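You operate a simulated robot arm through the tools that you are given. There is no shell and no other tool.

Carry out the task below with a simulated two-armed robot. There is one attempt and no reset: what you move stays moved.

## Task
Try the three beacons and stand the dead one in the blue Repairs tray.
Fine: switch the other two off again.

Only the result counts: the job must be done as asked and must still hold three seconds after the hand-in. Knocking over, shifting, dropping, spilling or breaking anything else fails it.

## Robot
Two 7-joint arms with fingered hands on one trunk that stands fixed in place. Base frame: the origin is at the foot of the trunk, x ahead of it, y to its left, z up; the work surface is at about z = 0.87. Readings come in m, rad, newtons and seconds.
The left shoulder is at [0.05, 0.214, 0.869], the right one opposite. With the tool pointing down near the work surface each hand reaches from about 0.34 to 0.88 m from the base axis, measured 20 degrees to its own side. Payload 3 kg a hand.
Tool frame (each hand has its own): the origin (TCP) lies between the finger pads and is the grasp point; the fingertips stand 0.026 m ahead of it; z points along the fingers, y is the line along which they close. The gripper opens to 0.132 m; its body begins 0.073 m behind the TCP. The gripper is a hand of 3 fingers: y runs from the thumb to the fingers, the wrist lies at [0, 0, -0.229] in the tool frame, and closing takes about 1.5 s.
Orientation is that of the tool frame in the base frame, as a unit quaternion [w, x, y, z]. With the fingers straight down and closing along the base's y, the tool's x points along the base's -x, its y along +y and its z along -z.

## Interface
- The arms move only by the tool jog_arm. It takes "left_series", "right_series" or both (then of equal length, played together; a hand with none holds still); each is a list of rows, each a list of 3 entries, a list of its own where there are three numbers: the shift along the tool's x, y, z in units of 20 mm (1.0 is 20 mm), then the turn, a rotation vector about the tool's x, y, z in units of 5 degrees (1.0 is 5 degrees), then the closure in counts, from 0 (fully open) to 255 (shut). In form: [[[dx, dy, dz], [wx, wy, wz], gripper], ...]. A call has 1 to 20 rows; each row shifts and turns the commanded pose from where the row before left it, along the tool's axes as they then stand. A call with a number of a shift or a turn outside -1 to 1 is refused whole. Rows are played at 5 a second. More than 0.05 m and 0.15 rad between two rows, or a gripper value outside its range, and nothing of the call is played. A pose out of reach is approached as far as the arm can. The call stops where the force on the tool passes 40 N (or 10 N more than at its start, if that is more) or the arm is blocked; 0.2 s more then pass. Each finger travels about 0.072 m/s and halts on what it meets, pressing with about 28 N; the grip force reading is that of the motor and also rises with nothing between the fingers. The clock runs only during rows and for 0.2 s after the last one: add rows that do not move to give the fingers time. The reply holds the time, the measured pose of the TCP, the force on the tool along the base axes, the opening and the grip force, in the units named above and with some noise, with the torque about the TCP (base axes, N m) and any sound that the robot's microphone picked up, and new pictures: "pictures" is both (left out), scene, wrist or none (wrist: the cameras of the hands that moved).
- Cameras (640 x 400 px; columns grow to the right, rows downward): "scene" is now at [0.0165, -0.0344, 1.5036]; the picture's right is [-0.43, -0.90, 0.00], its down [-0.51, 0.24, -0.83] and it looks along [0.75, -0.35, -0.56] (base axes); focal length 353 px, centre (320, 200). "left" rides on the left gripper at [-0.061, 0.003, -0.092] in its tool frame; the picture's right is [-0.05, -1.00, 0.00], its down [0.83, -0.04, -0.56] and it looks along [0.55, -0.03, 0.83] (tool axes); focal length 230 px, centre (320, 200). "right" rides on the right gripper at [0.062, 0.003, -0.092] in its tool frame; the picture's right is [-0.05, 1.00, 0.00], its down [-0.83, -0.04, -0.56] and it looks along [-0.55, -0.03, 0.83] (tool axes); focal length 230 px, centre (320, 200). There is no depth. A picture from a camera that has moved, and an enlarged one, comes with that camera's place and axes in the base frame and with its lens. The place of the scene camera against the robot may be out by one fixed shift of up to 0.018 m in any direction.
- grasp_type(shape, hand): the hand has 3 fingers and takes this shape, open, in about a second: jaw (thumb against the fingers, like two jaws); tri (thumb and two fingers); tip (a fingertip pinch); poke (one finger out to press); point (the index stretched); flat (the hand flat); cup (the hand cupped); fist (a fist). The gripper value then closes the fingers along that shape, each until it touches; the sizes above hold for jaw. It gives what a move gives, with no picture.
- pan_tilt(pan, tilt): turns the head with the scene camera to pan (to the left, within 1.501 rad either way) and tilt (down, from -0.506 to 1.204), counted from straight ahead of the robot. It gives what a move gives, and a new picture of the scene camera.
- inspect(camera, box): a new picture of the part [left, top, right, bottom] of that camera's present view, enlarged. The clock stands still meanwhile.
- close_job(): hands the job in; it is judged then, once.

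Nothing tells you positions but the pictures and the camera data. Unless the task says otherwise, let go and move clear before handing in.

The tools are called after "Emit:" as name(argument=value, ...) on one line, values as JSON. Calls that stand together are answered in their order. jog_arm: Moves the arms, as the interface text tells. Its arguments: {"type":"object","properties":{"left_series":{"type":"array"},"right_series":{"type":"array"},"pictures":{"type":"string","enum":["both","scene","wrist","none"]}},"required":[]} The other tools are called the same way: grasp_type (shape, hand) gives the hand a shape; pan_tilt (pan, tilt) turns the head that bears the scene camera; inspect (camera, box) takes an enlarged picture of a part of a camera's view; close_job () hands the job in.

At the start:

```text
time: 0.0
left_position: [0.4356, -0.0317, 1.1986]
left_orientation: [0.0, 0.216, 0.976, 0.0]
left_force: [-0.5, 0.4, -0.4]
left_torque: [0.02, 0.0, 0.01]
left_grip_width: 0.1322
left_grip_force: 0.0
left_shape: jaw
right_position: [0.3525, -0.4019, 1.2754]
right_orientation: [0.0, 0.216, 0.976, 0.0]
right_force: [-0.1, -0.4, 1.4]
right_torque: [0.0, 0.03, 0.05]
right_grip_width: 0.1319
right_grip_force: 0.0
right_shape: jaw
head pan, tilt (commanded): [-0.443, 0.599]
```

scene: 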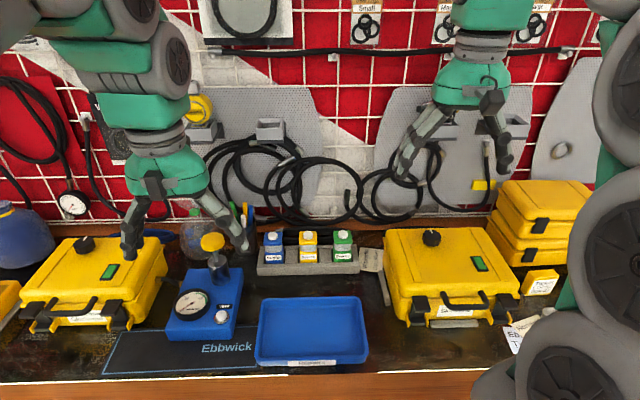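
right: 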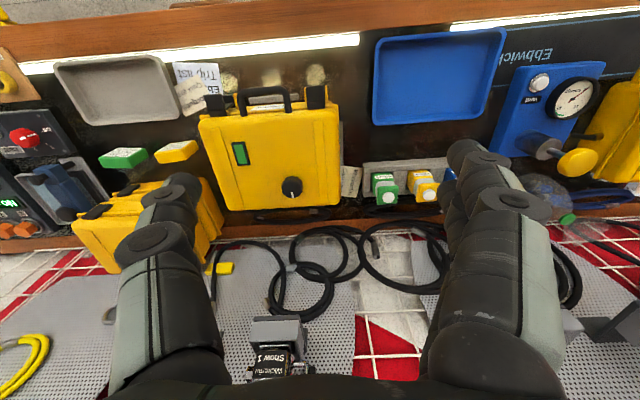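
left: 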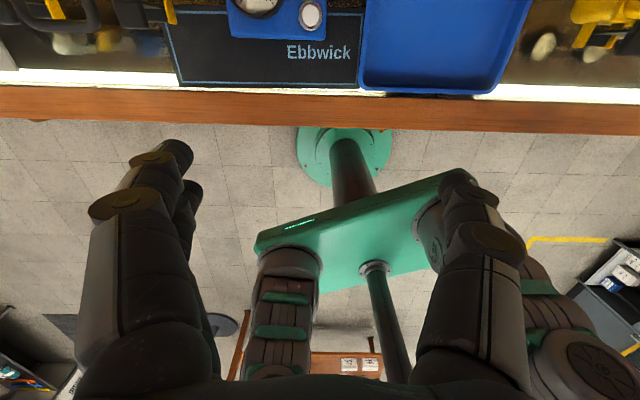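

I see a bench with yellow cases, a blue pump with a gauge, a blue tray, and a grey rack holding three small blocks (blue, yellow, green) with round white tops that may be the beacons. I'll look closer before moving.

Emit:
inspect(camera="scene", box=[240, 210, 400, 310])

Emit:
inspect(camera="scene", box=[240, 280, 400, 380])

Emit:
inspect(camera="scene", box=[340, 200, 600, 360])

Emit:
inspect(camera="right", box=[320, 120, 480, 220])

Emit:
inspect(camera="right", box=[0, 40, 240, 190])

```text
4.00 times, centred on (320, 260) of scene
camera zoom: at [0.0165, -0.0344, 1.5036], right [-0.43, -0.9, 0.0], down [-0.51, 0.24, -0.83], along [0.75, -0.35, -0.56], focal length 1413 px, centre (320, -40)
```

zoom: 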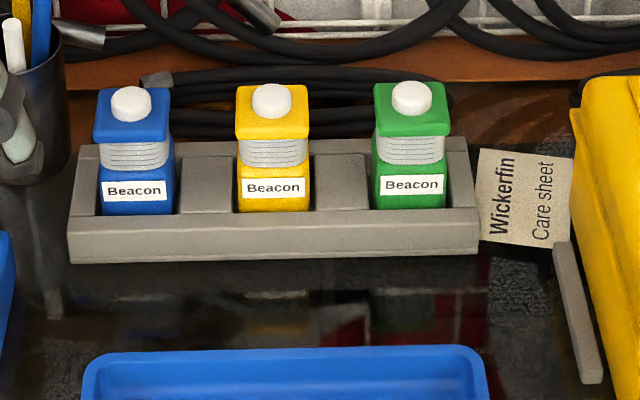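

```text
4.00 times, centred on (320, 330) of scene
camera zoom: at [0.0165, -0.0344, 1.5036], right [-0.43, -0.9, 0.0], down [-0.51, 0.24, -0.83], along [0.75, -0.35, -0.56], focal length 1413 px, centre (320, -320)
```

zoom: 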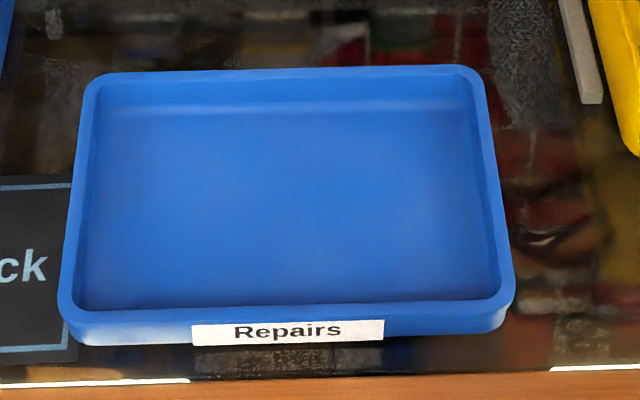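

```text
2.46 times, centred on (470, 280) of scene
camera zoom: at [0.0165, -0.0344, 1.5036], right [-0.43, -0.9, 0.0], down [-0.51, 0.24, -0.83], along [0.75, -0.35, -0.56], focal length 870 px, centre (-49, 3)
```

zoom: 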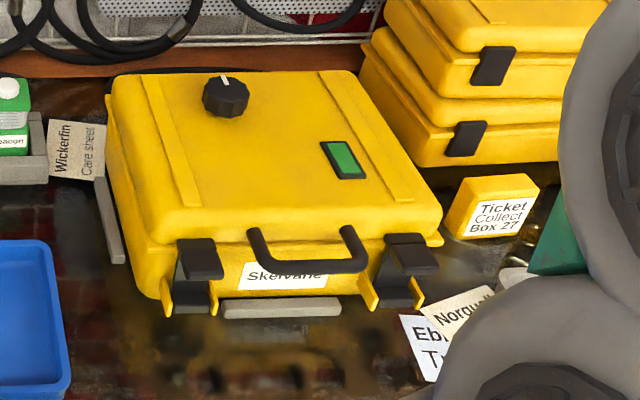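

```text
4.00 times, centred on (400, 170) of right
camera zoom: at [0.2976, -0.3713, 1.3682], right [0.47, 0.88, 0.0], down [0.74, -0.39, 0.56], along [0.49, -0.26, -0.83], focal length 920 px, centre (0, 320)
```

zoom: 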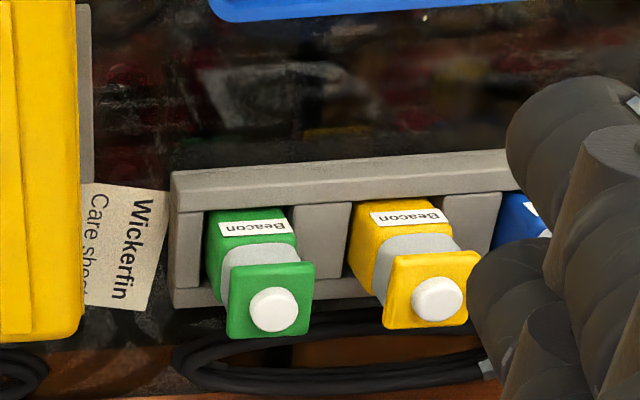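

```text
2.67 times, centred on (120, 115) of right
camera zoom: at [0.2976, -0.3713, 1.3682], right [0.47, 0.88, 0.0], down [0.74, -0.39, 0.56], along [0.49, -0.26, -0.83], focal length 614 px, centre (853, 427)
```

zoom: 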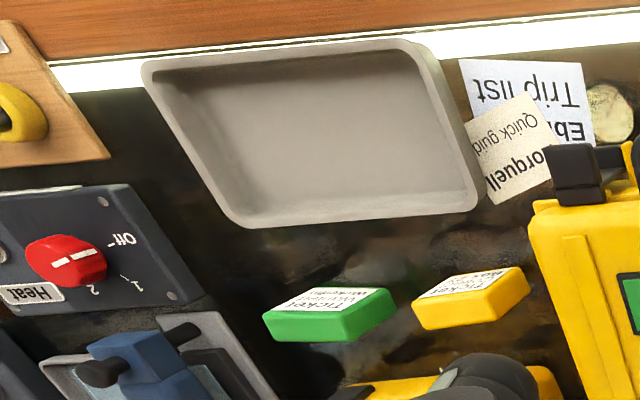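

The three beacons stand in a grey rack at about x 0.63, y −0.29 (the yellow one, in the middle), about 0.085 m apart, each with a white push-button on top. The blue Repairs tray is near [0.43, −0.21]. I'll give the right hand the poke shape and look at where the finger ends up.

Emit:
grasp_type(shape="poke", hand="right")

Emit:
inspect(camera="right", box=[0, 0, 640, 400])

Emit:
inspect(camera="scene", box=[360, 0, 600, 150])

```text
time: 0.9
left_position: [0.4353, -0.0313, 1.1983]
left_orientation: [0.0, 0.216, 0.976, 0.0]
left_force: [0.1, 0.0, 0.3]
left_torque: [0.03, -0.01, -0.03]
left_grip_width: 0.132
left_grip_force: 0.1
left_shape: jaw
right_position: [0.3522, -0.4007, 1.2757]
right_orientation: [0.0, 0.216, 0.976, 0.0]
right_force: [0.6, 0.0, -1.3]
right_torque: [0.01, 0.0, 0.0]
right_grip_width: 0.0001
right_grip_force: 0.2
right_shape: poke
head pan, tilt (commanded): [-0.443, 0.599]
```

```text
1.00 times, centred on (320, 200) of right (not enlarged: the box is as wide or as high as the picture)
camera zoom: at [0.2976, -0.3713, 1.3682], right [0.47, 0.88, 0.0], down [0.74, -0.39, 0.56], along [0.49, -0.26, -0.83], focal length 230 px, centre (320, 200)
```

zoom: 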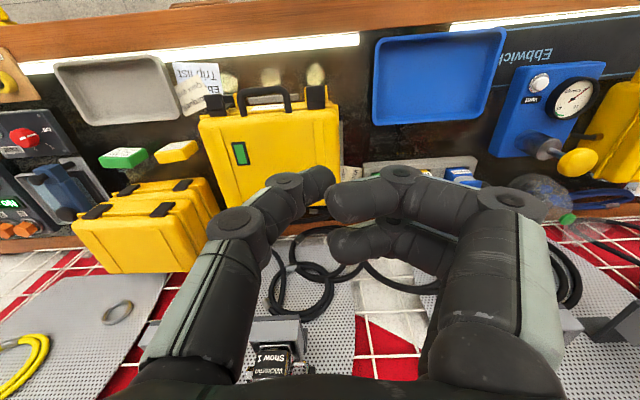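

```text
2.67 times, centred on (480, 75) of scene
camera zoom: at [0.0165, -0.0344, 1.5036], right [-0.43, -0.9, 0.0], down [-0.51, 0.24, -0.83], along [0.75, -0.35, -0.56], focal length 942 px, centre (-107, 533)
```

zoom: 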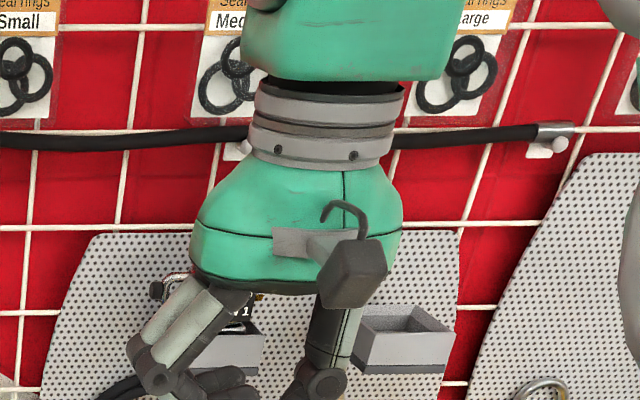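

The fingers have changed shape, but I can't yet tell which tip leads. I'll look at the hand from the scene camera.

Emit:
inspect(camera="scene", box=[360, 60, 560, 185])

Emit:
inspect(camera="right", box=[200, 130, 560, 355])

```text
3.20 times, centred on (460, 122) of scene
camera zoom: at [0.0165, -0.0344, 1.5036], right [-0.43, -0.9, 0.0], down [-0.51, 0.24, -0.83], along [0.75, -0.35, -0.56], focal length 1130 px, centre (-128, 448)
```

zoom: 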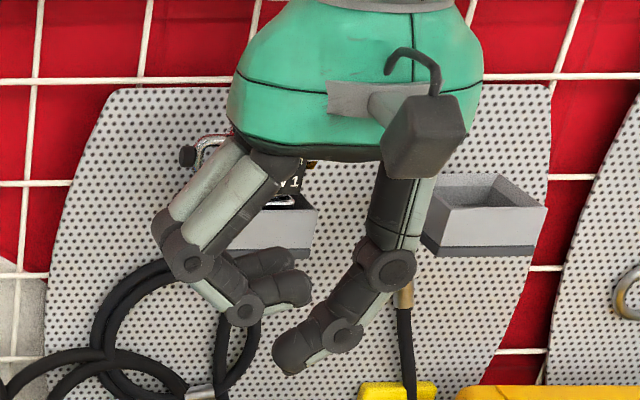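

```text
1.78 times, centred on (380, 242) of right
camera zoom: at [0.2976, -0.3713, 1.3682], right [0.47, 0.88, 0.0], down [0.74, -0.39, 0.56], along [0.49, -0.26, -0.83], focal length 409 px, centre (213, 124)
```

zoom: 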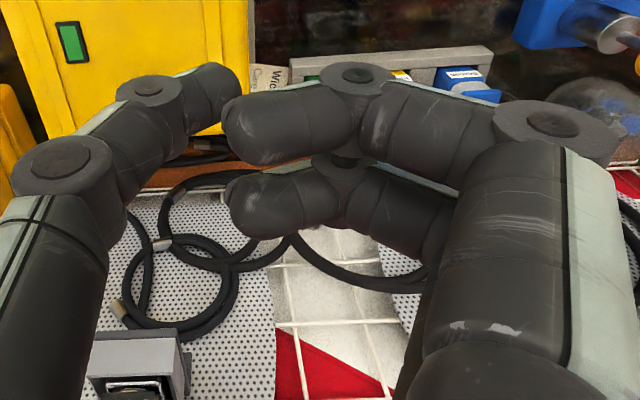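

In this shape the thumb-side finger leads, with its tip roughly on the TCP axis and about 0.028 m ahead of the TCP; the other two fingers are curled. I'll move the right hand to high above the rack and look again.

Emit:
jog_arm(right_series=[[[-0.8, 0.8, 0.4], [0, 0, 0], 0], [[-0.8, 0.8, 0.4], [0, 0, 0], 0], [[-0.8, 0.8, 0.4], [0, 0, 0], 0], [[-0.8, 0.8, 0.4], [0, 0, 0], 0], [[-0.8, 0.8, 0.4], [0, 0, 0], 0], [[-0.8, 0.8, 0.4], [0, 0, 0], 0], [[-0.8, 0.8, 0.4], [0, 0, 0], 0], [[-0.8, 0.8, 0.4], [0, 0, 0], 0], [[-0.8, 0.8, 0.4], [0, 0, 0], 0], [[-0.8, 0.8, 0.4], [0, 0, 0], 0]], pictures="both")

```text
time: 3.1
left_position: [0.4363, -0.0312, 1.1991]
left_orientation: [0.0, 0.216, 0.976, -0.001]
left_force: [-0.1, 0.1, 0.2]
left_torque: [-0.01, 0.03, -0.02]
left_grip_width: 0.1317
left_grip_force: 0.0
left_shape: jaw
right_position: [0.5659, -0.3223, 1.1954]
right_orientation: [-0.001, 0.216, 0.976, 0.0]
right_force: [0.3, 0.2, 0.4]
right_torque: [0.03, 0.02, 0.01]
right_grip_width: 0.0
right_grip_force: 0.1
right_shape: poke
head pan, tilt (commanded): [-0.443, 0.599]
camera scene: at [0.0165, -0.0344, 1.5036], right [-0.43, -0.9, 0.0], down [-0.51, 0.24, -0.83], along [0.75, -0.35, -0.56], focal length 353 px, centre (320, 200)
camera right: at [0.511, -0.2929, 1.2876], right [0.47, 0.88, 0.0], down [0.74, -0.39, 0.55], along [0.49, -0.26, -0.83], focal length 230 px, centre (320, 200)
```

scene: 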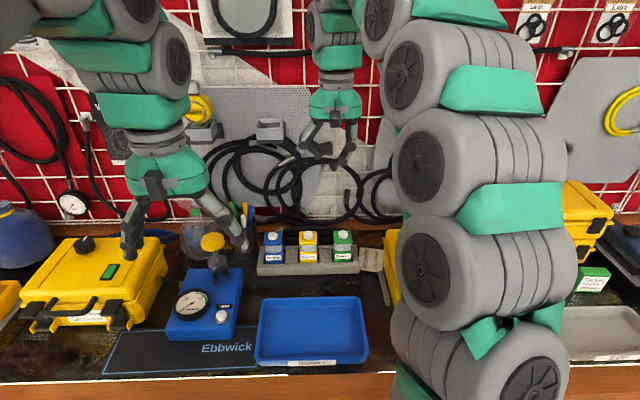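
right: 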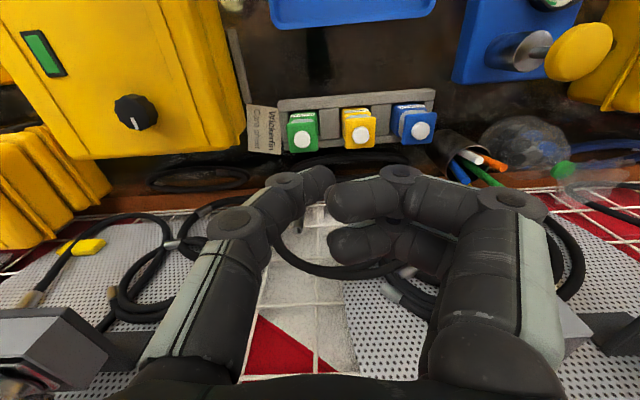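

The right arm moved as expected and all three buttons now show in the wrist view. I'll zoom in to fix their positions.

Emit:
inspect(camera="right", box=[270, 80, 450, 190])

Emit:
inspect(camera="scene", box=[240, 200, 400, 300])

```text
3.56 times, centred on (360, 135) of right
camera zoom: at [0.511, -0.2929, 1.2876], right [0.47, 0.88, 0.0], down [0.74, -0.39, 0.55], along [0.49, -0.26, -0.83], focal length 818 px, centre (178, 431)
```

zoom: 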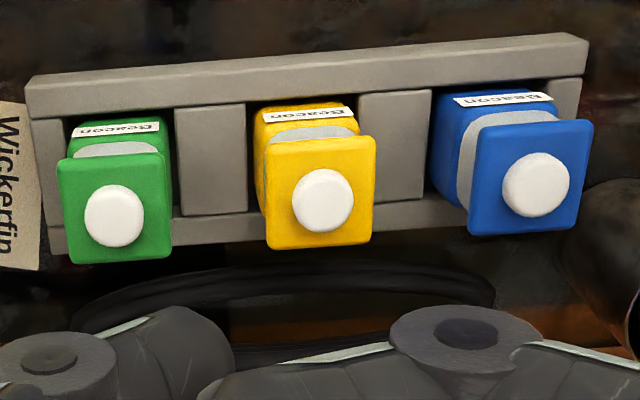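

```text
4.00 times, centred on (320, 250) of scene
camera zoom: at [0.0165, -0.0344, 1.5036], right [-0.43, -0.9, 0.0], down [-0.51, 0.24, -0.83], along [0.75, -0.35, -0.56], focal length 1413 px, centre (320, 0)
```

zoom: 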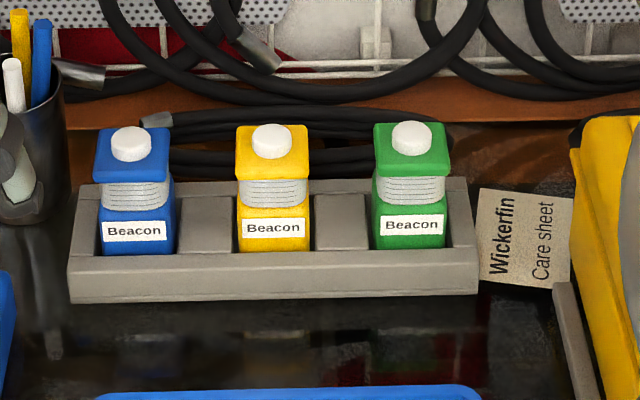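

By triangulation the buttons are at green [0.596, −0.368], yellow [0.630, −0.290] and blue [0.664, −0.213], with their tops at about z 0.962. I'll turn the hand −90° about its axis so the curled fingers sit on the open side, in front of the rack and away from the pen cup.

Emit:
jog_arm(right_series=[[[0, 0, 0], [0, 0, -1], 0], [[0, 0, 0], [0, 0, -1], 0], [[0, 0, 0], [0, 0, -1], 0], [[0, 0, 0], [0, 0, -1], 0], [[0, 0, 0], [0, 0, -1], 0], [[0, 0, 0], [0, 0, -1], 0], [[0, 0, 0], [0, 0, -1], 0], [[0, 0, 0], [0, 0, -1], 0], [[0, 0, 0], [0, 0, -1], 0], [[0, 0, 0], [0, 0, -1], 0], [[0, 0, 0], [0, 0, -1], 0], [[0, 0, 0], [0, 0, -1], 0], [[0, 0, 0], [0, 0, -1], 0], [[0, 0, 0], [0, 0, -1], 0], [[0, 0, 0], [0, 0, -1], 0], [[0, 0, 0], [0, 0, -1], 0], [[0, 0, 0], [0, 0, -1], 0], [[0, 0, 0], [0, 0, -1], 0]], pictures="both")

```text
time: 6.9
left_position: [0.4357, -0.031, 1.1988]
left_orientation: [0.0, 0.215, 0.977, 0.0]
left_force: [0.6, 0.0, 0.1]
left_torque: [-0.03, 0.02, 0.0]
left_grip_width: 0.1318
left_grip_force: 0.0
left_shape: jaw
right_position: [0.5638, -0.322, 1.1952]
right_orientation: [-0.001, -0.538, 0.843, -0.001]
right_force: [0.5, 0.0, 0.0]
right_torque: [0.02, 0.02, -0.01]
right_grip_width: 0.0
right_grip_force: 0.0
right_shape: poke
head pan, tilt (commanded): [-0.443, 0.599]
camera scene: at [0.0165, -0.0345, 1.5036], right [-0.43, -0.9, 0.0], down [-0.51, 0.24, -0.83], along [0.75, -0.35, -0.56], focal length 353 px, centre (320, 200)
camera right: at [0.5356, -0.3768, 1.288], right [-0.88, 0.47, 0.0], down [0.39, 0.74, 0.55], along [0.26, 0.49, -0.83], focal length 230 px, centre (320, 200)
```

scene: 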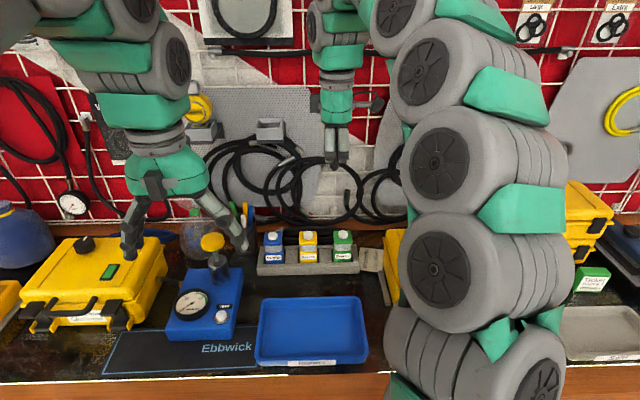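
right: 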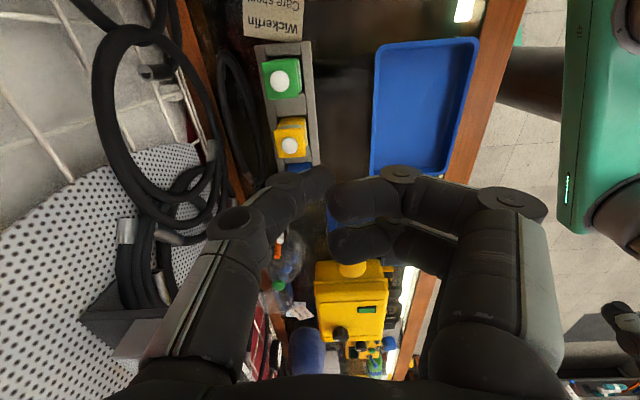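

The turn worked, and the hand is now lined up across the rack. I'll move over the yellow button and down to a hover about 45 mm above it.

Emit:
jog_arm(right_series=[[[-0.73, -0.6, 0], [0, 0, 0], 0], [[-0.73, -0.6, 0], [0, 0, 0], 0], [[-0.73, -0.6, 0], [0, 0, 0], 0], [[-0.73, -0.6, 0], [0, 0, 0], 0], [[0, 0, 1], [0, 0, 0], 0], [[0, 0, 1], [0, 0, 0], 0], [[0, 0, 1], [0, 0, 0], 0], [[0, 0, 1], [0, 0, 0], 0], [[0, 0, 1], [0, 0, 0], 0], [[0, 0, 1], [0, 0, 0], 0], [[0, 0, 1], [0, 0, 0], 0], [[0, 0, 0.8], [0, 0, 0], 0]], pictures="both")

```text
time: 9.5
left_position: [0.435, -0.0313, 1.1997]
left_orientation: [0.0, 0.216, 0.976, 0.0]
left_force: [0.0, 0.1, 0.5]
left_torque: [0.02, 0.01, 0.02]
left_grip_width: 0.1317
left_grip_force: 0.1
left_shape: jaw
right_position: [0.6328, -0.2904, 1.039]
right_orientation: [0.001, -0.538, 0.843, -0.001]
right_force: [-0.2, -0.1, 0.0]
right_torque: [-0.01, -0.01, 0.0]
right_grip_width: 0.0
right_grip_force: 0.0
right_shape: poke
head pan, tilt (commanded): [-0.443, 0.599]
camera scene: at [0.0165, -0.0345, 1.5036], right [-0.43, -0.9, 0.0], down [-0.51, 0.24, -0.83], along [0.75, -0.35, -0.56], focal length 353 px, centre (320, 200)
camera right: at [0.6042, -0.3443, 1.1327], right [-0.88, 0.47, 0.0], down [0.39, 0.74, 0.55], along [0.26, 0.49, -0.83], focal length 230 px, centre (320, 200)
```

scene: 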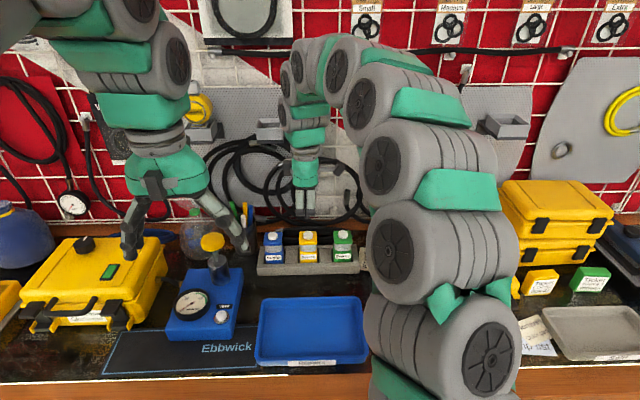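
right: 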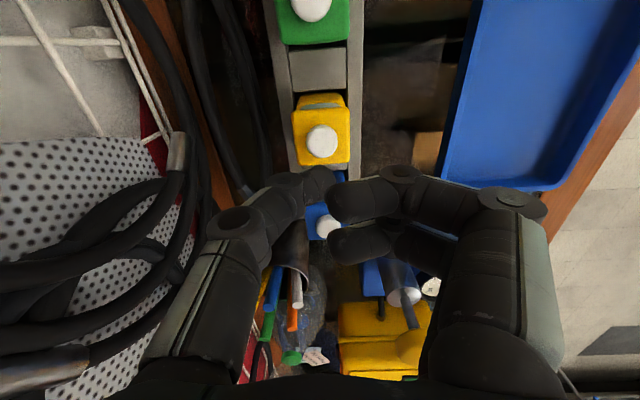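

Emit:
inspect(camera="scene", box=[240, 160, 400, 280])

Emit:
inspect(camera="right", box=[240, 80, 420, 200])

```text
3.33 times, centred on (320, 220) of scene
camera zoom: at [0.0165, -0.0345, 1.5036], right [-0.43, -0.9, 0.0], down [-0.51, 0.24, -0.83], along [0.75, -0.35, -0.56], focal length 1178 px, centre (320, 133)
```

zoom: 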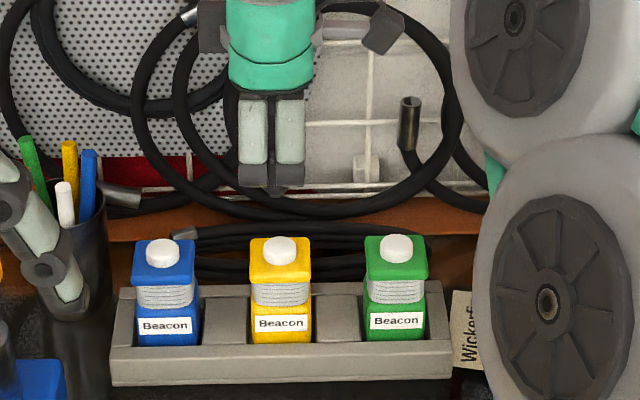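

```text
3.33 times, centred on (330, 140) of right
camera zoom: at [0.6042, -0.3443, 1.1327], right [-0.88, 0.47, 0.0], down [0.39, 0.74, 0.55], along [0.26, 0.49, -0.83], focal length 767 px, centre (287, 400)
```

zoom: 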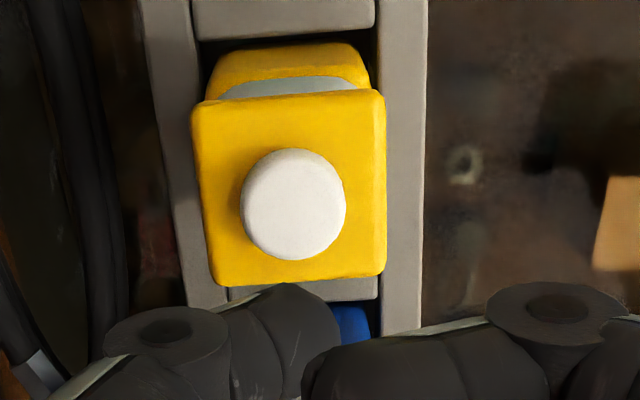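

The fingertip is centred over the yellow button to within about 2 mm. I'll lower it in small steps, watching the force and listening.

Emit:
jog_arm(right_series=[[[0, 0, 1], [0, 0, 0], 0], [[0, 0, 1], [0, 0, 0], 0], [[0, 0, 0], [0, 0, 0], 0]], pictures="both")

```text
time: 10.3
left_position: [0.4345, -0.0311, 1.1988]
left_orientation: [-0.001, 0.216, 0.976, -0.001]
left_force: [0.5, 0.5, -0.2]
left_torque: [0.0, 0.02, -0.01]
left_grip_width: 0.132
left_grip_force: 0.1
left_shape: jaw
right_position: [0.6327, -0.2905, 1.0]
right_orientation: [0.0, -0.538, 0.843, 0.0]
right_force: [0.3, 0.4, 0.0]
right_torque: [0.02, -0.01, 0.04]
right_grip_width: 0.0
right_grip_force: 0.0
right_shape: poke
head pan, tilt (commanded): [-0.443, 0.599]
camera scene: at [0.0165, -0.0344, 1.5036], right [-0.43, -0.9, 0.0], down [-0.51, 0.24, -0.83], along [0.75, -0.35, -0.56], focal length 353 px, centre (320, 200)
camera right: at [0.6037, -0.3444, 1.0925], right [-0.88, 0.47, 0.0], down [0.39, 0.74, 0.55], along [0.26, 0.49, -0.83], focal length 230 px, centre (320, 200)
```

scene: 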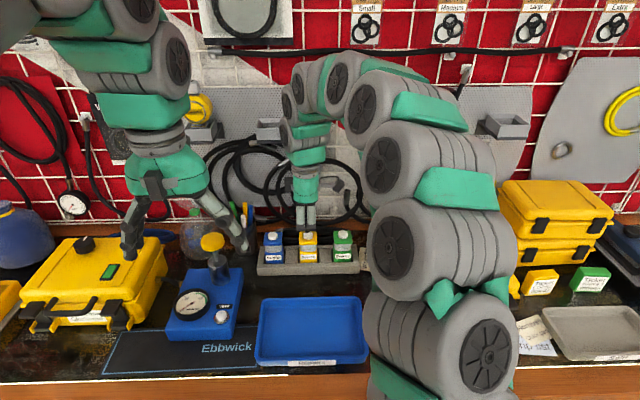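
right: 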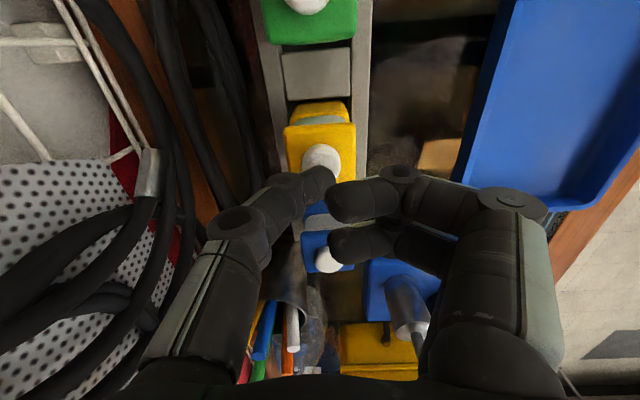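

Emit:
inspect(camera="scene", box=[250, 190, 370, 280])

Emit:
inspect(camera="right", box=[240, 90, 420, 210])

Emit:
jog_arm(right_series=[[[0, 0, 0.1], [0, 0, 0], 0], [[0, 0, 0.1], [0, 0, 0], 0], [[0, 0, 0.1], [0, 0, 0], 0], [[0, 0, 0], [0, 0, 0], 0]], pictures="scene")

```text
4.44 times, centred on (310, 235) of scene
camera zoom: at [0.0165, -0.0344, 1.5036], right [-0.43, -0.9, 0.0], down [-0.51, 0.24, -0.83], along [0.75, -0.35, -0.56], focal length 1570 px, centre (364, 44)
```

zoom: 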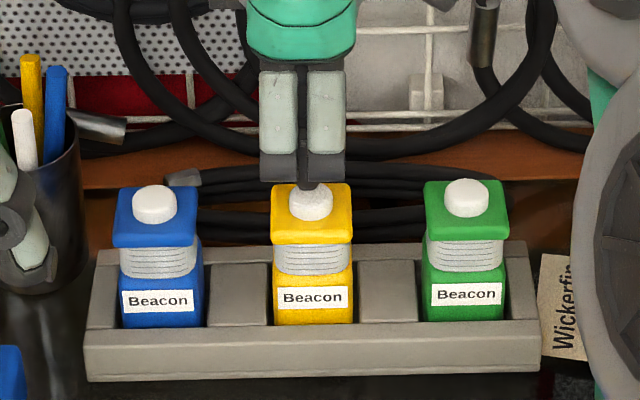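

```text
3.33 times, centred on (330, 150) of right
camera zoom: at [0.6037, -0.3444, 1.0925], right [-0.88, 0.47, 0.0], down [0.39, 0.74, 0.55], along [0.26, 0.49, -0.83], focal length 767 px, centre (287, 367)
```

zoom: 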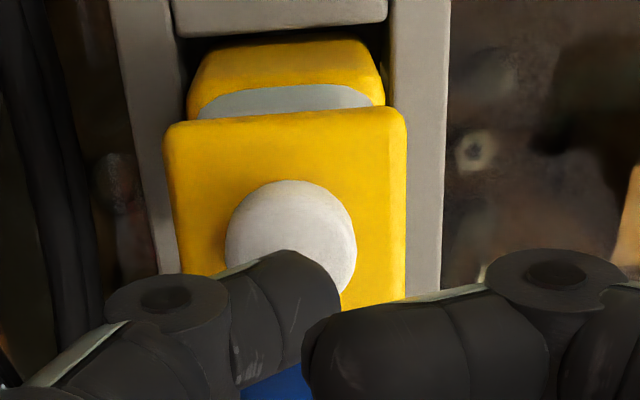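

```text
time: 11.3
left_position: [0.4353, -0.0304, 1.1985]
left_orientation: [0.0, 0.216, 0.976, 0.0]
left_force: [0.7, 1.2, 0.2]
left_torque: [-0.03, 0.02, 0.02]
left_grip_width: 0.1319
left_grip_force: 0.2
left_shape: jaw
right_position: [0.6321, -0.2909, 0.9944]
right_orientation: [0.0, -0.538, 0.843, 0.0]
right_force: [0.0, -1.9, 1.6]
right_torque: [0.0, 0.0, 0.01]
right_grip_width: 0.0
right_grip_force: 0.0
right_shape: poke
head pan, tilt (commanded): [-0.443, 0.599]
heard: click
camera scene: at [0.0165, -0.0344, 1.5036], right [-0.43, -0.9, 0.0], down [-0.51, 0.24, -0.83], along [0.75, -0.35, -0.56], focal length 353 px, centre (320, 200)
```

scene: 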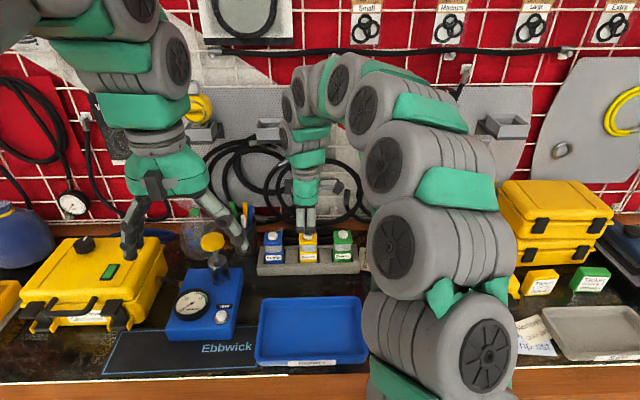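

I heard a click with only about 2 N on the finger, so the yellow button has been pressed. I'll check its lens, then lift clear.

Emit:
inspect(camera="scene", box=[250, 190, 370, 280])

Emit:
jog_arm(right_series=[[[0, 0, -0.5], [0, 0, 0], 0], [[0, 0, -1], [0, 0, 0], 0], [[0, 0, -1], [0, 0, 0], 0], [[0, 0, 0], [0, 0, 0], 0]], pictures="both")

Emit:
inspect(camera="scene", box=[250, 190, 370, 280])

Emit:
inspect(camera="right", box=[240, 80, 420, 200])

```text
4.44 times, centred on (310, 235) of scene
camera zoom: at [0.0165, -0.0344, 1.5036], right [-0.43, -0.9, 0.0], down [-0.51, 0.24, -0.83], along [0.75, -0.35, -0.56], focal length 1570 px, centre (364, 44)
```

zoom: 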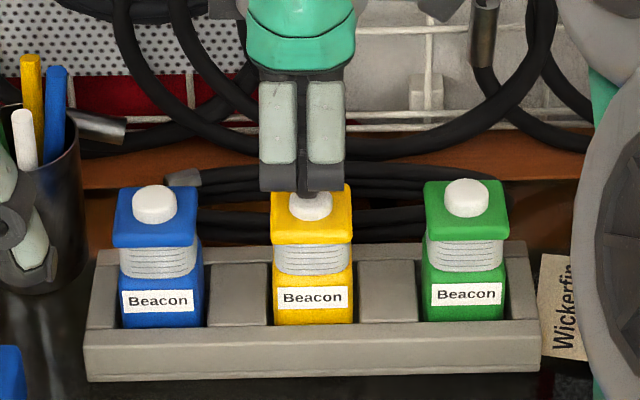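

```text
time: 12.3
left_position: [0.4365, -0.0309, 1.1998]
left_orientation: [0.001, 0.215, 0.977, -0.001]
left_force: [0.3, 0.2, 0.9]
left_torque: [0.0, 0.02, -0.01]
left_grip_width: 0.1319
left_grip_force: 0.0
left_shape: jaw
right_position: [0.6319, -0.289, 1.0442]
right_orientation: [0.0, -0.538, 0.843, 0.0]
right_force: [-0.4, -1.1, -0.6]
right_torque: [0.0, -0.03, 0.03]
right_grip_width: 0.0002
right_grip_force: 0.1
right_shape: poke
head pan, tilt (commanded): [-0.443, 0.599]
camera scene: at [0.0165, -0.0344, 1.5036], right [-0.43, -0.9, 0.0], down [-0.51, 0.24, -0.83], along [0.75, -0.35, -0.56], focal length 353 px, centre (320, 200)
camera right: at [0.604, -0.344, 1.1364], right [-0.88, 0.47, 0.0], down [0.39, 0.74, 0.55], along [0.26, 0.49, -0.83], focal length 230 px, centre (320, 200)
```

scene: 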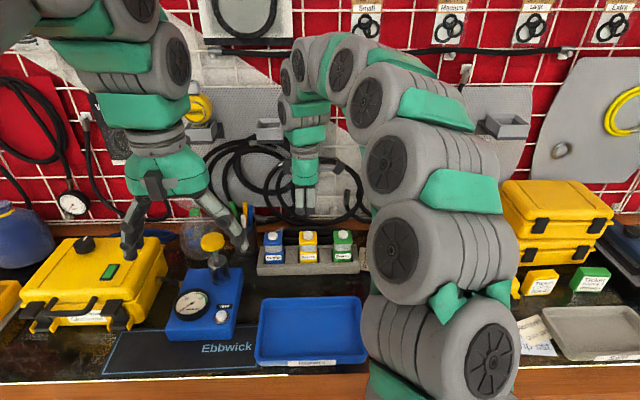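
right: 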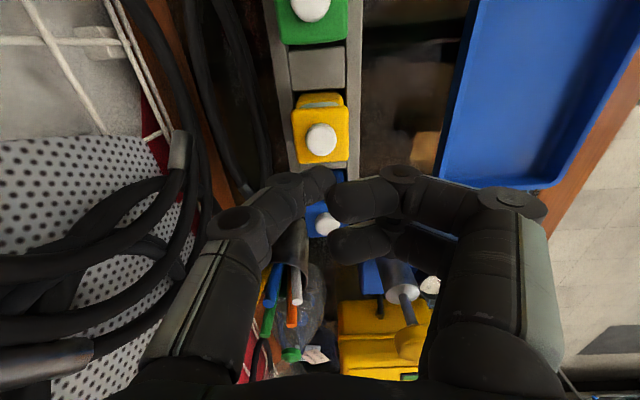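

```text
4.44 times, centred on (310, 235) of scene
camera zoom: at [0.0165, -0.0344, 1.5036], right [-0.43, -0.9, 0.0], down [-0.51, 0.24, -0.83], along [0.75, -0.35, -0.56], focal length 1570 px, centre (364, 44)
```

zoom: 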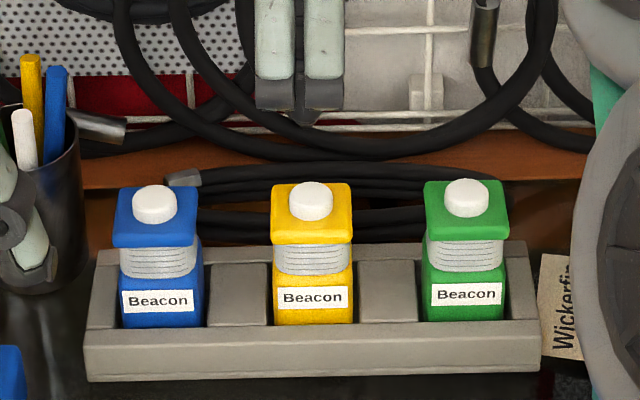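

```text
3.33 times, centred on (330, 140) of right
camera zoom: at [0.604, -0.344, 1.1364], right [-0.88, 0.47, 0.0], down [0.39, 0.74, 0.55], along [0.26, 0.49, -0.83], focal length 767 px, centre (287, 400)
```

zoom: 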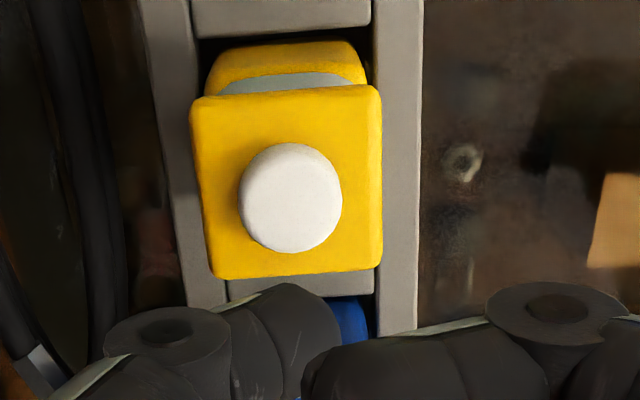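

The yellow beacon clicked but shows no light so far. Next is blue, 0.084 m further along the rack, where the pens stay about 0.05 m clear of the thumb.

Emit:
jog_arm(right_series=[[[-0.84, 0.02, 0], [0, 0, 0], 0], [[-0.84, 0.02, 0], [0, 0, 0], 0], [[-0.84, 0.02, 0], [0, 0, 0], 0], [[-0.84, 0.02, 0], [0, 0, 0], 0], [[-0.84, 0.02, 0], [0, 0, 0], 0], [[0, 0, 0], [0, 0, 0], 0]], pictures="both")

Emit:
inspect(camera="right", box=[240, 80, 420, 200])

Emit:
inspect(camera="scene", box=[250, 190, 370, 280])

```text
time: 13.7
left_position: [0.4351, -0.031, 1.1996]
left_orientation: [0.0, 0.216, 0.976, 0.0]
left_force: [0.6, 0.4, 0.2]
left_torque: [-0.01, -0.01, 0.01]
left_grip_width: 0.132
left_grip_force: 0.2
left_shape: jaw
right_position: [0.666, -0.2124, 1.0433]
right_orientation: [0.0, -0.539, 0.842, 0.0]
right_force: [0.0, -0.7, -0.3]
right_torque: [0.01, 0.03, 0.03]
right_grip_width: 0.0
right_grip_force: 0.0
right_shape: poke
head pan, tilt (commanded): [-0.443, 0.599]
camera scene: at [0.0165, -0.0344, 1.5036], right [-0.43, -0.9, 0.0], down [-0.51, 0.24, -0.83], along [0.75, -0.35, -0.56], focal length 353 px, centre (320, 200)
camera right: at [0.6375, -0.2667, 1.1362], right [-0.88, 0.47, 0.0], down [0.39, 0.74, 0.55], along [0.26, 0.49, -0.83], focal length 230 px, centre (320, 200)
```

scene: 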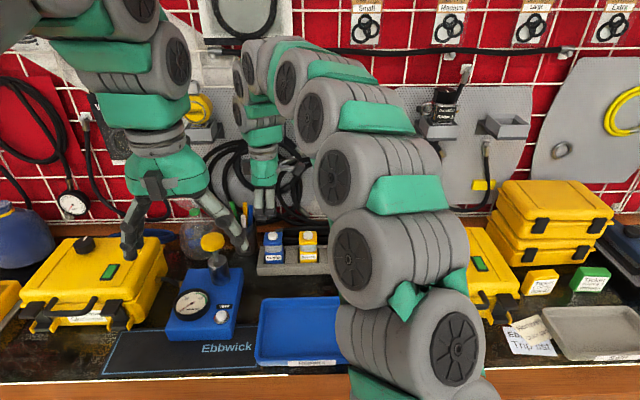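
right: 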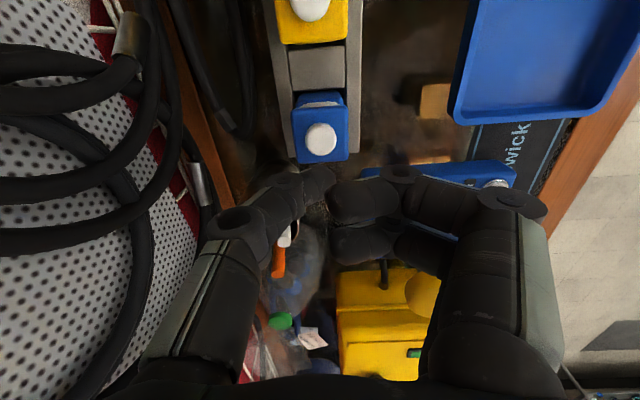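

```text
3.33 times, centred on (330, 140) of right
camera zoom: at [0.6375, -0.2667, 1.1362], right [-0.88, 0.47, 0.0], down [0.39, 0.74, 0.55], along [0.26, 0.49, -0.83], focal length 767 px, centre (287, 400)
```

zoom: 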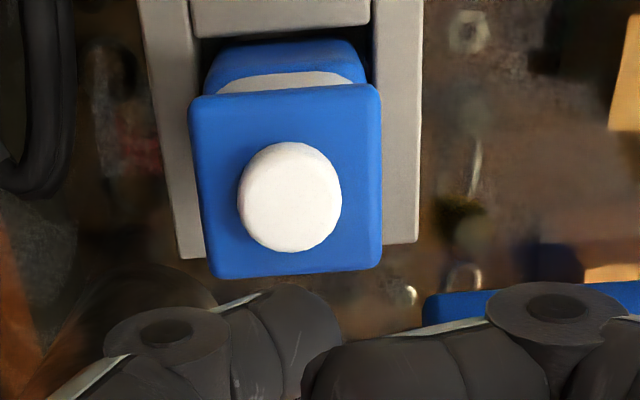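

```text
4.44 times, centred on (310, 235) of scene
camera zoom: at [0.0165, -0.0344, 1.5036], right [-0.43, -0.9, 0.0], down [-0.51, 0.24, -0.83], along [0.75, -0.35, -0.56], focal length 1570 px, centre (364, 44)
```

zoom: 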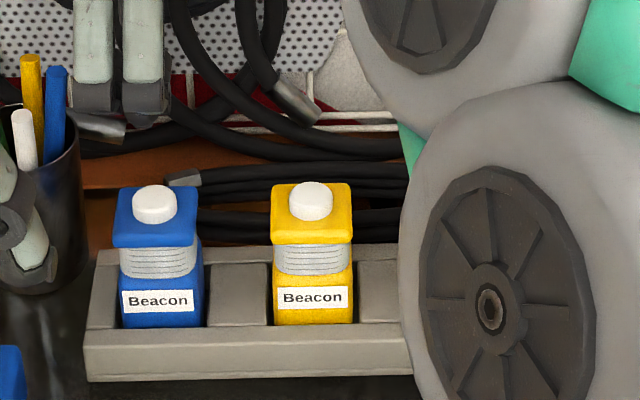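

Blue sits at the same spot in the wrist view as yellow did before its press, so I'm lined up. I'll press the same way.

Emit:
jog_arm(right_series=[[[0, 0, 1], [0, 0, 0], 0], [[0, 0, 1], [0, 0, 0], 0], [[0, 0, 0.15], [0, 0, 0], 0], [[0, 0, 0.1], [0, 0, 0], 0], [[0, 0, 0.1], [0, 0, 0], 0], [[0, 0, 0.1], [0, 0, 0], 0], [[0, 0, 0], [0, 0, 0], 0]], pictures="scene")

Emit:
inspect(camera="scene", box=[250, 190, 370, 280])

```text
time: 15.3
left_position: [0.4344, -0.0301, 1.2011]
left_orientation: [0.001, 0.215, 0.977, 0.0]
left_force: [0.4, 0.3, 0.4]
left_torque: [0.01, 0.04, -0.04]
left_grip_width: 0.1318
left_grip_force: 0.2
left_shape: jaw
right_position: [0.6666, -0.2119, 0.9977]
right_orientation: [0.002, -0.539, 0.842, -0.002]
right_force: [3.7, -1.1, 1.2]
right_torque: [0.13, 0.35, 0.02]
right_grip_width: 0.0
right_grip_force: 0.1
right_shape: poke
head pan, tilt (commanded): [-0.443, 0.599]
camera scene: at [0.0147, -0.0337, 1.5036], right [-0.43, -0.9, 0.0], down [-0.51, 0.24, -0.83], along [0.75, -0.35, -0.56], focal length 353 px, centre (320, 200)
```

scene: 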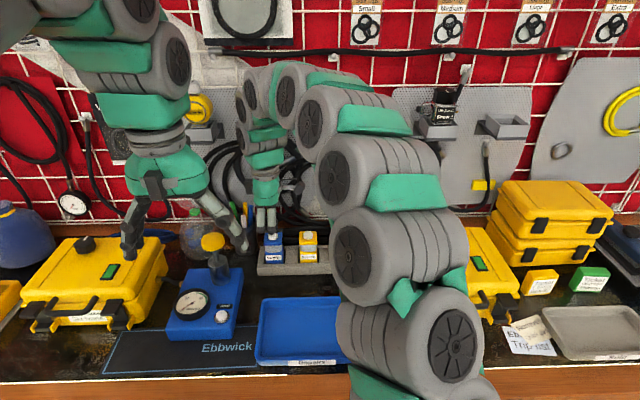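

```text
4.44 times, centred on (310, 235) of scene
camera zoom: at [0.0147, -0.0337, 1.5036], right [-0.43, -0.9, 0.0], down [-0.51, 0.24, -0.83], along [0.75, -0.35, -0.56], focal length 1570 px, centre (364, 44)
```

zoom: 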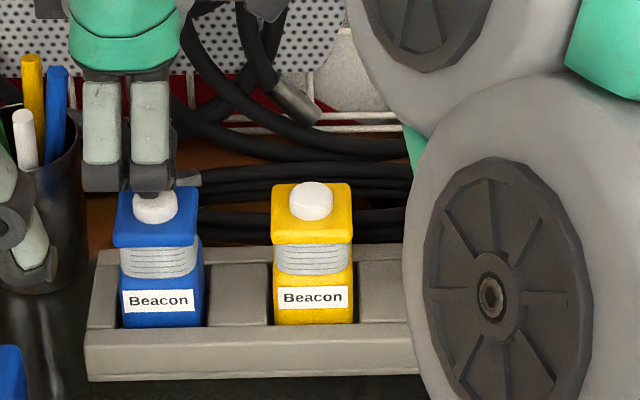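

Blue gave no click. The hand is about 3 mm higher than commanded, with a sideways force of about 4 N acting above the TCP, and the head camera shifted 2 mm, so something may be touching. I'll hold still, read again and look at the surroundings before pushing further.

Emit:
jog_arm(right_series=[[[0, 0, 0], [0, 0, 0], 0]], pictures="both")

Emit:
inspect(camera="scene", box=[120, 40, 440, 240])

Emit:
inspect(camera="right", box=[120, 80, 560, 355])

Emit:
inspect(camera="left", box=[0, 0, 640, 400])

```text
time: 15.7
left_position: [0.4338, -0.0298, 1.1997]
left_orientation: [0.001, 0.216, 0.976, 0.0]
left_force: [0.7, 0.3, 0.0]
left_torque: [-0.04, -0.03, 0.0]
left_grip_width: 0.1319
left_grip_force: 0.0
left_shape: jaw
right_position: [0.6656, -0.2123, 0.9975]
right_orientation: [0.002, -0.538, 0.843, -0.002]
right_force: [0.9, -1.2, 0.5]
right_torque: [0.02, 0.01, 0.05]
right_grip_width: 0.0
right_grip_force: 0.0
right_shape: poke
head pan, tilt (commanded): [-0.443, 0.599]
camera scene: at [0.0146, -0.0336, 1.5036], right [-0.43, -0.9, 0.0], down [-0.51, 0.24, -0.83], along [0.75, -0.35, -0.56], focal length 353 px, centre (320, 200)
camera right: at [0.6368, -0.2658, 1.0891], right [-0.88, 0.47, -0.01], down [0.39, 0.74, 0.56], along [0.26, 0.49, -0.83], focal length 230 px, centre (320, 200)
```

scene: 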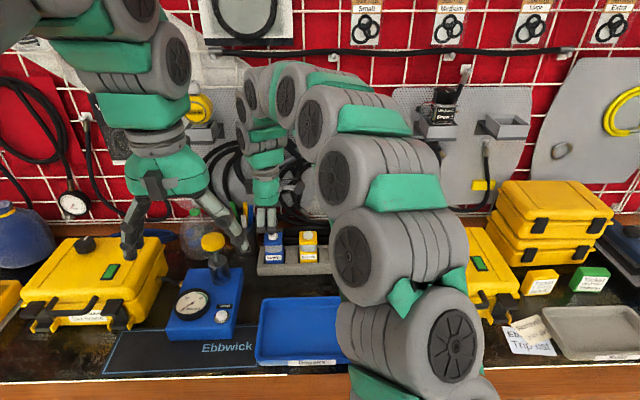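
right: 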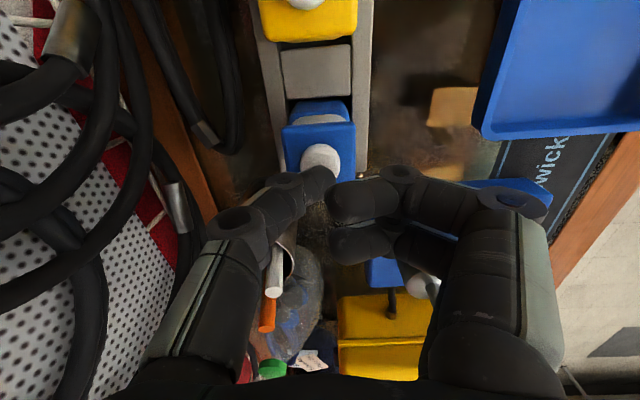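

```text
2.00 times, centred on (280, 140) of scene
camera zoom: at [0.0146, -0.0336, 1.5036], right [-0.43, -0.9, 0.0], down [-0.51, 0.24, -0.83], along [0.75, -0.35, -0.56], focal length 707 px, centre (400, 320)
```

zoom: 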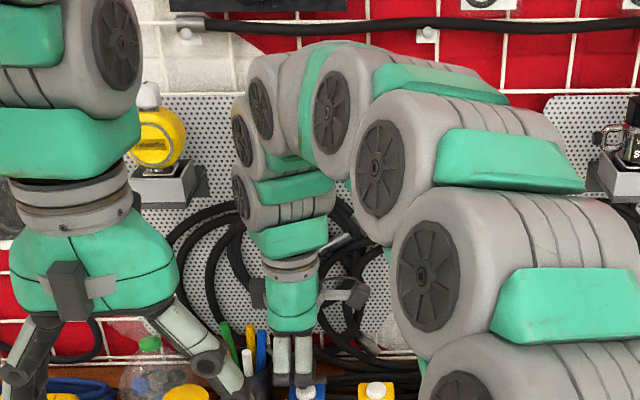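

```text
1.45 times, centred on (340, 218) of right
camera zoom: at [0.6368, -0.2658, 1.0891], right [-0.88, 0.47, -0.01], down [0.39, 0.74, 0.56], along [0.26, 0.49, -0.83], focal length 335 px, centre (291, 174)
```

zoom: 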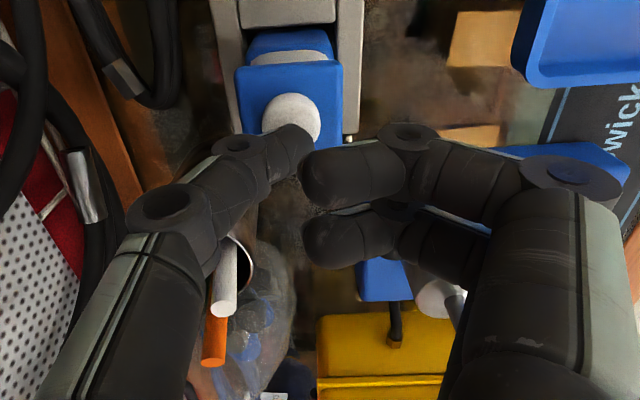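

```text
1.00 times, centred on (320, 200) of left (not enlarged: the box is as wide or as high as the picture)
camera zoom: at [0.491, -0.053, 1.2925], right [-0.37, -0.93, 0.0], down [-0.77, 0.31, 0.55], along [-0.51, 0.21, -0.83], focal length 230 px, centre (320, 200)
```

zoom: 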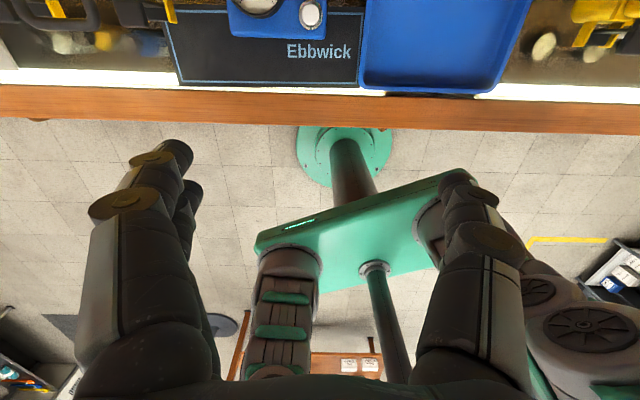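

The tool force is back near zero, yet the arm still holds 3 mm high and the head and left hand are about 2 mm back. That suggests a link further up the right arm is touching something, perhaps the bench edge. I'll tilt the head down to see.

Emit:
pan_tilt(pan=-0.6, tilt=1.15)

Emit:
pan_tilt(pan=-1.2, tilt=1.0)

```text
time: 16.7
left_position: [0.4335, -0.0298, 1.1996]
left_orientation: [0.001, 0.216, 0.976, -0.001]
left_force: [-0.4, 0.2, -1.2]
left_torque: [0.03, -0.01, 0.02]
left_grip_width: 0.1317
left_grip_force: 0.0
left_shape: jaw
right_position: [0.6659, -0.2119, 0.9973]
right_orientation: [0.001, -0.538, 0.843, -0.002]
right_force: [-0.2, 0.4, 0.6]
right_torque: [-0.01, 0.0, -0.02]
right_grip_width: 0.0003
right_grip_force: 0.0
right_shape: poke
head pan, tilt (commanded): [-0.6, 1.15]
camera scene: at [-0.0161, -0.0292, 1.4617], right [-0.56, -0.83, 0.0], down [-0.75, 0.51, -0.41], along [0.34, -0.23, -0.91], focal length 353 px, centre (320, 200)
```

scene: 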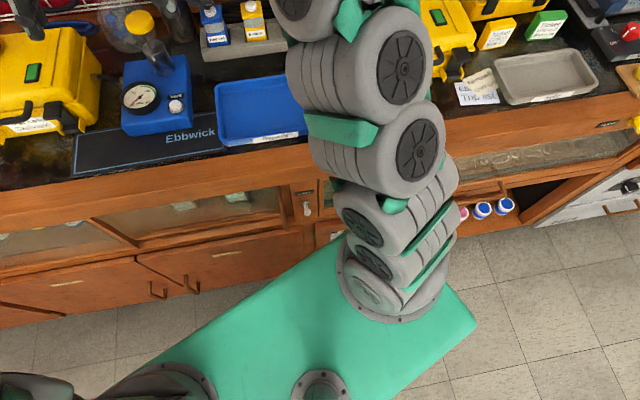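

```text
time: 17.7
left_position: [0.4335, -0.0285, 1.1998]
left_orientation: [0.001, 0.215, 0.977, 0.0]
left_force: [0.4, 0.6, -0.3]
left_torque: [0.0, 0.05, 0.0]
left_grip_width: 0.132
left_grip_force: 0.0
left_shape: jaw
right_position: [0.6659, -0.2125, 0.9975]
right_orientation: [0.002, -0.538, 0.843, -0.002]
right_force: [0.2, -0.7, -0.5]
right_torque: [0.01, -0.03, 0.03]
right_grip_width: 0.0001
right_grip_force: 0.1
right_shape: poke
head pan, tilt (commanded): [-1.201, 1.0]
camera scene: at [-0.0401, -0.0603, 1.4714], right [-0.93, -0.36, 0.0], down [-0.3, 0.78, -0.54], along [0.2, -0.5, -0.84], focal length 353 px, centre (320, 200)
```

scene: 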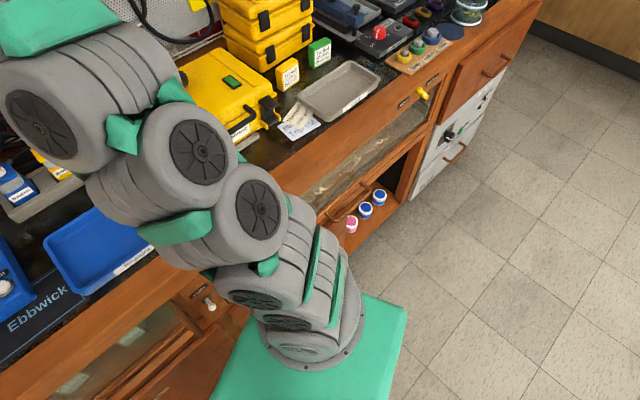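

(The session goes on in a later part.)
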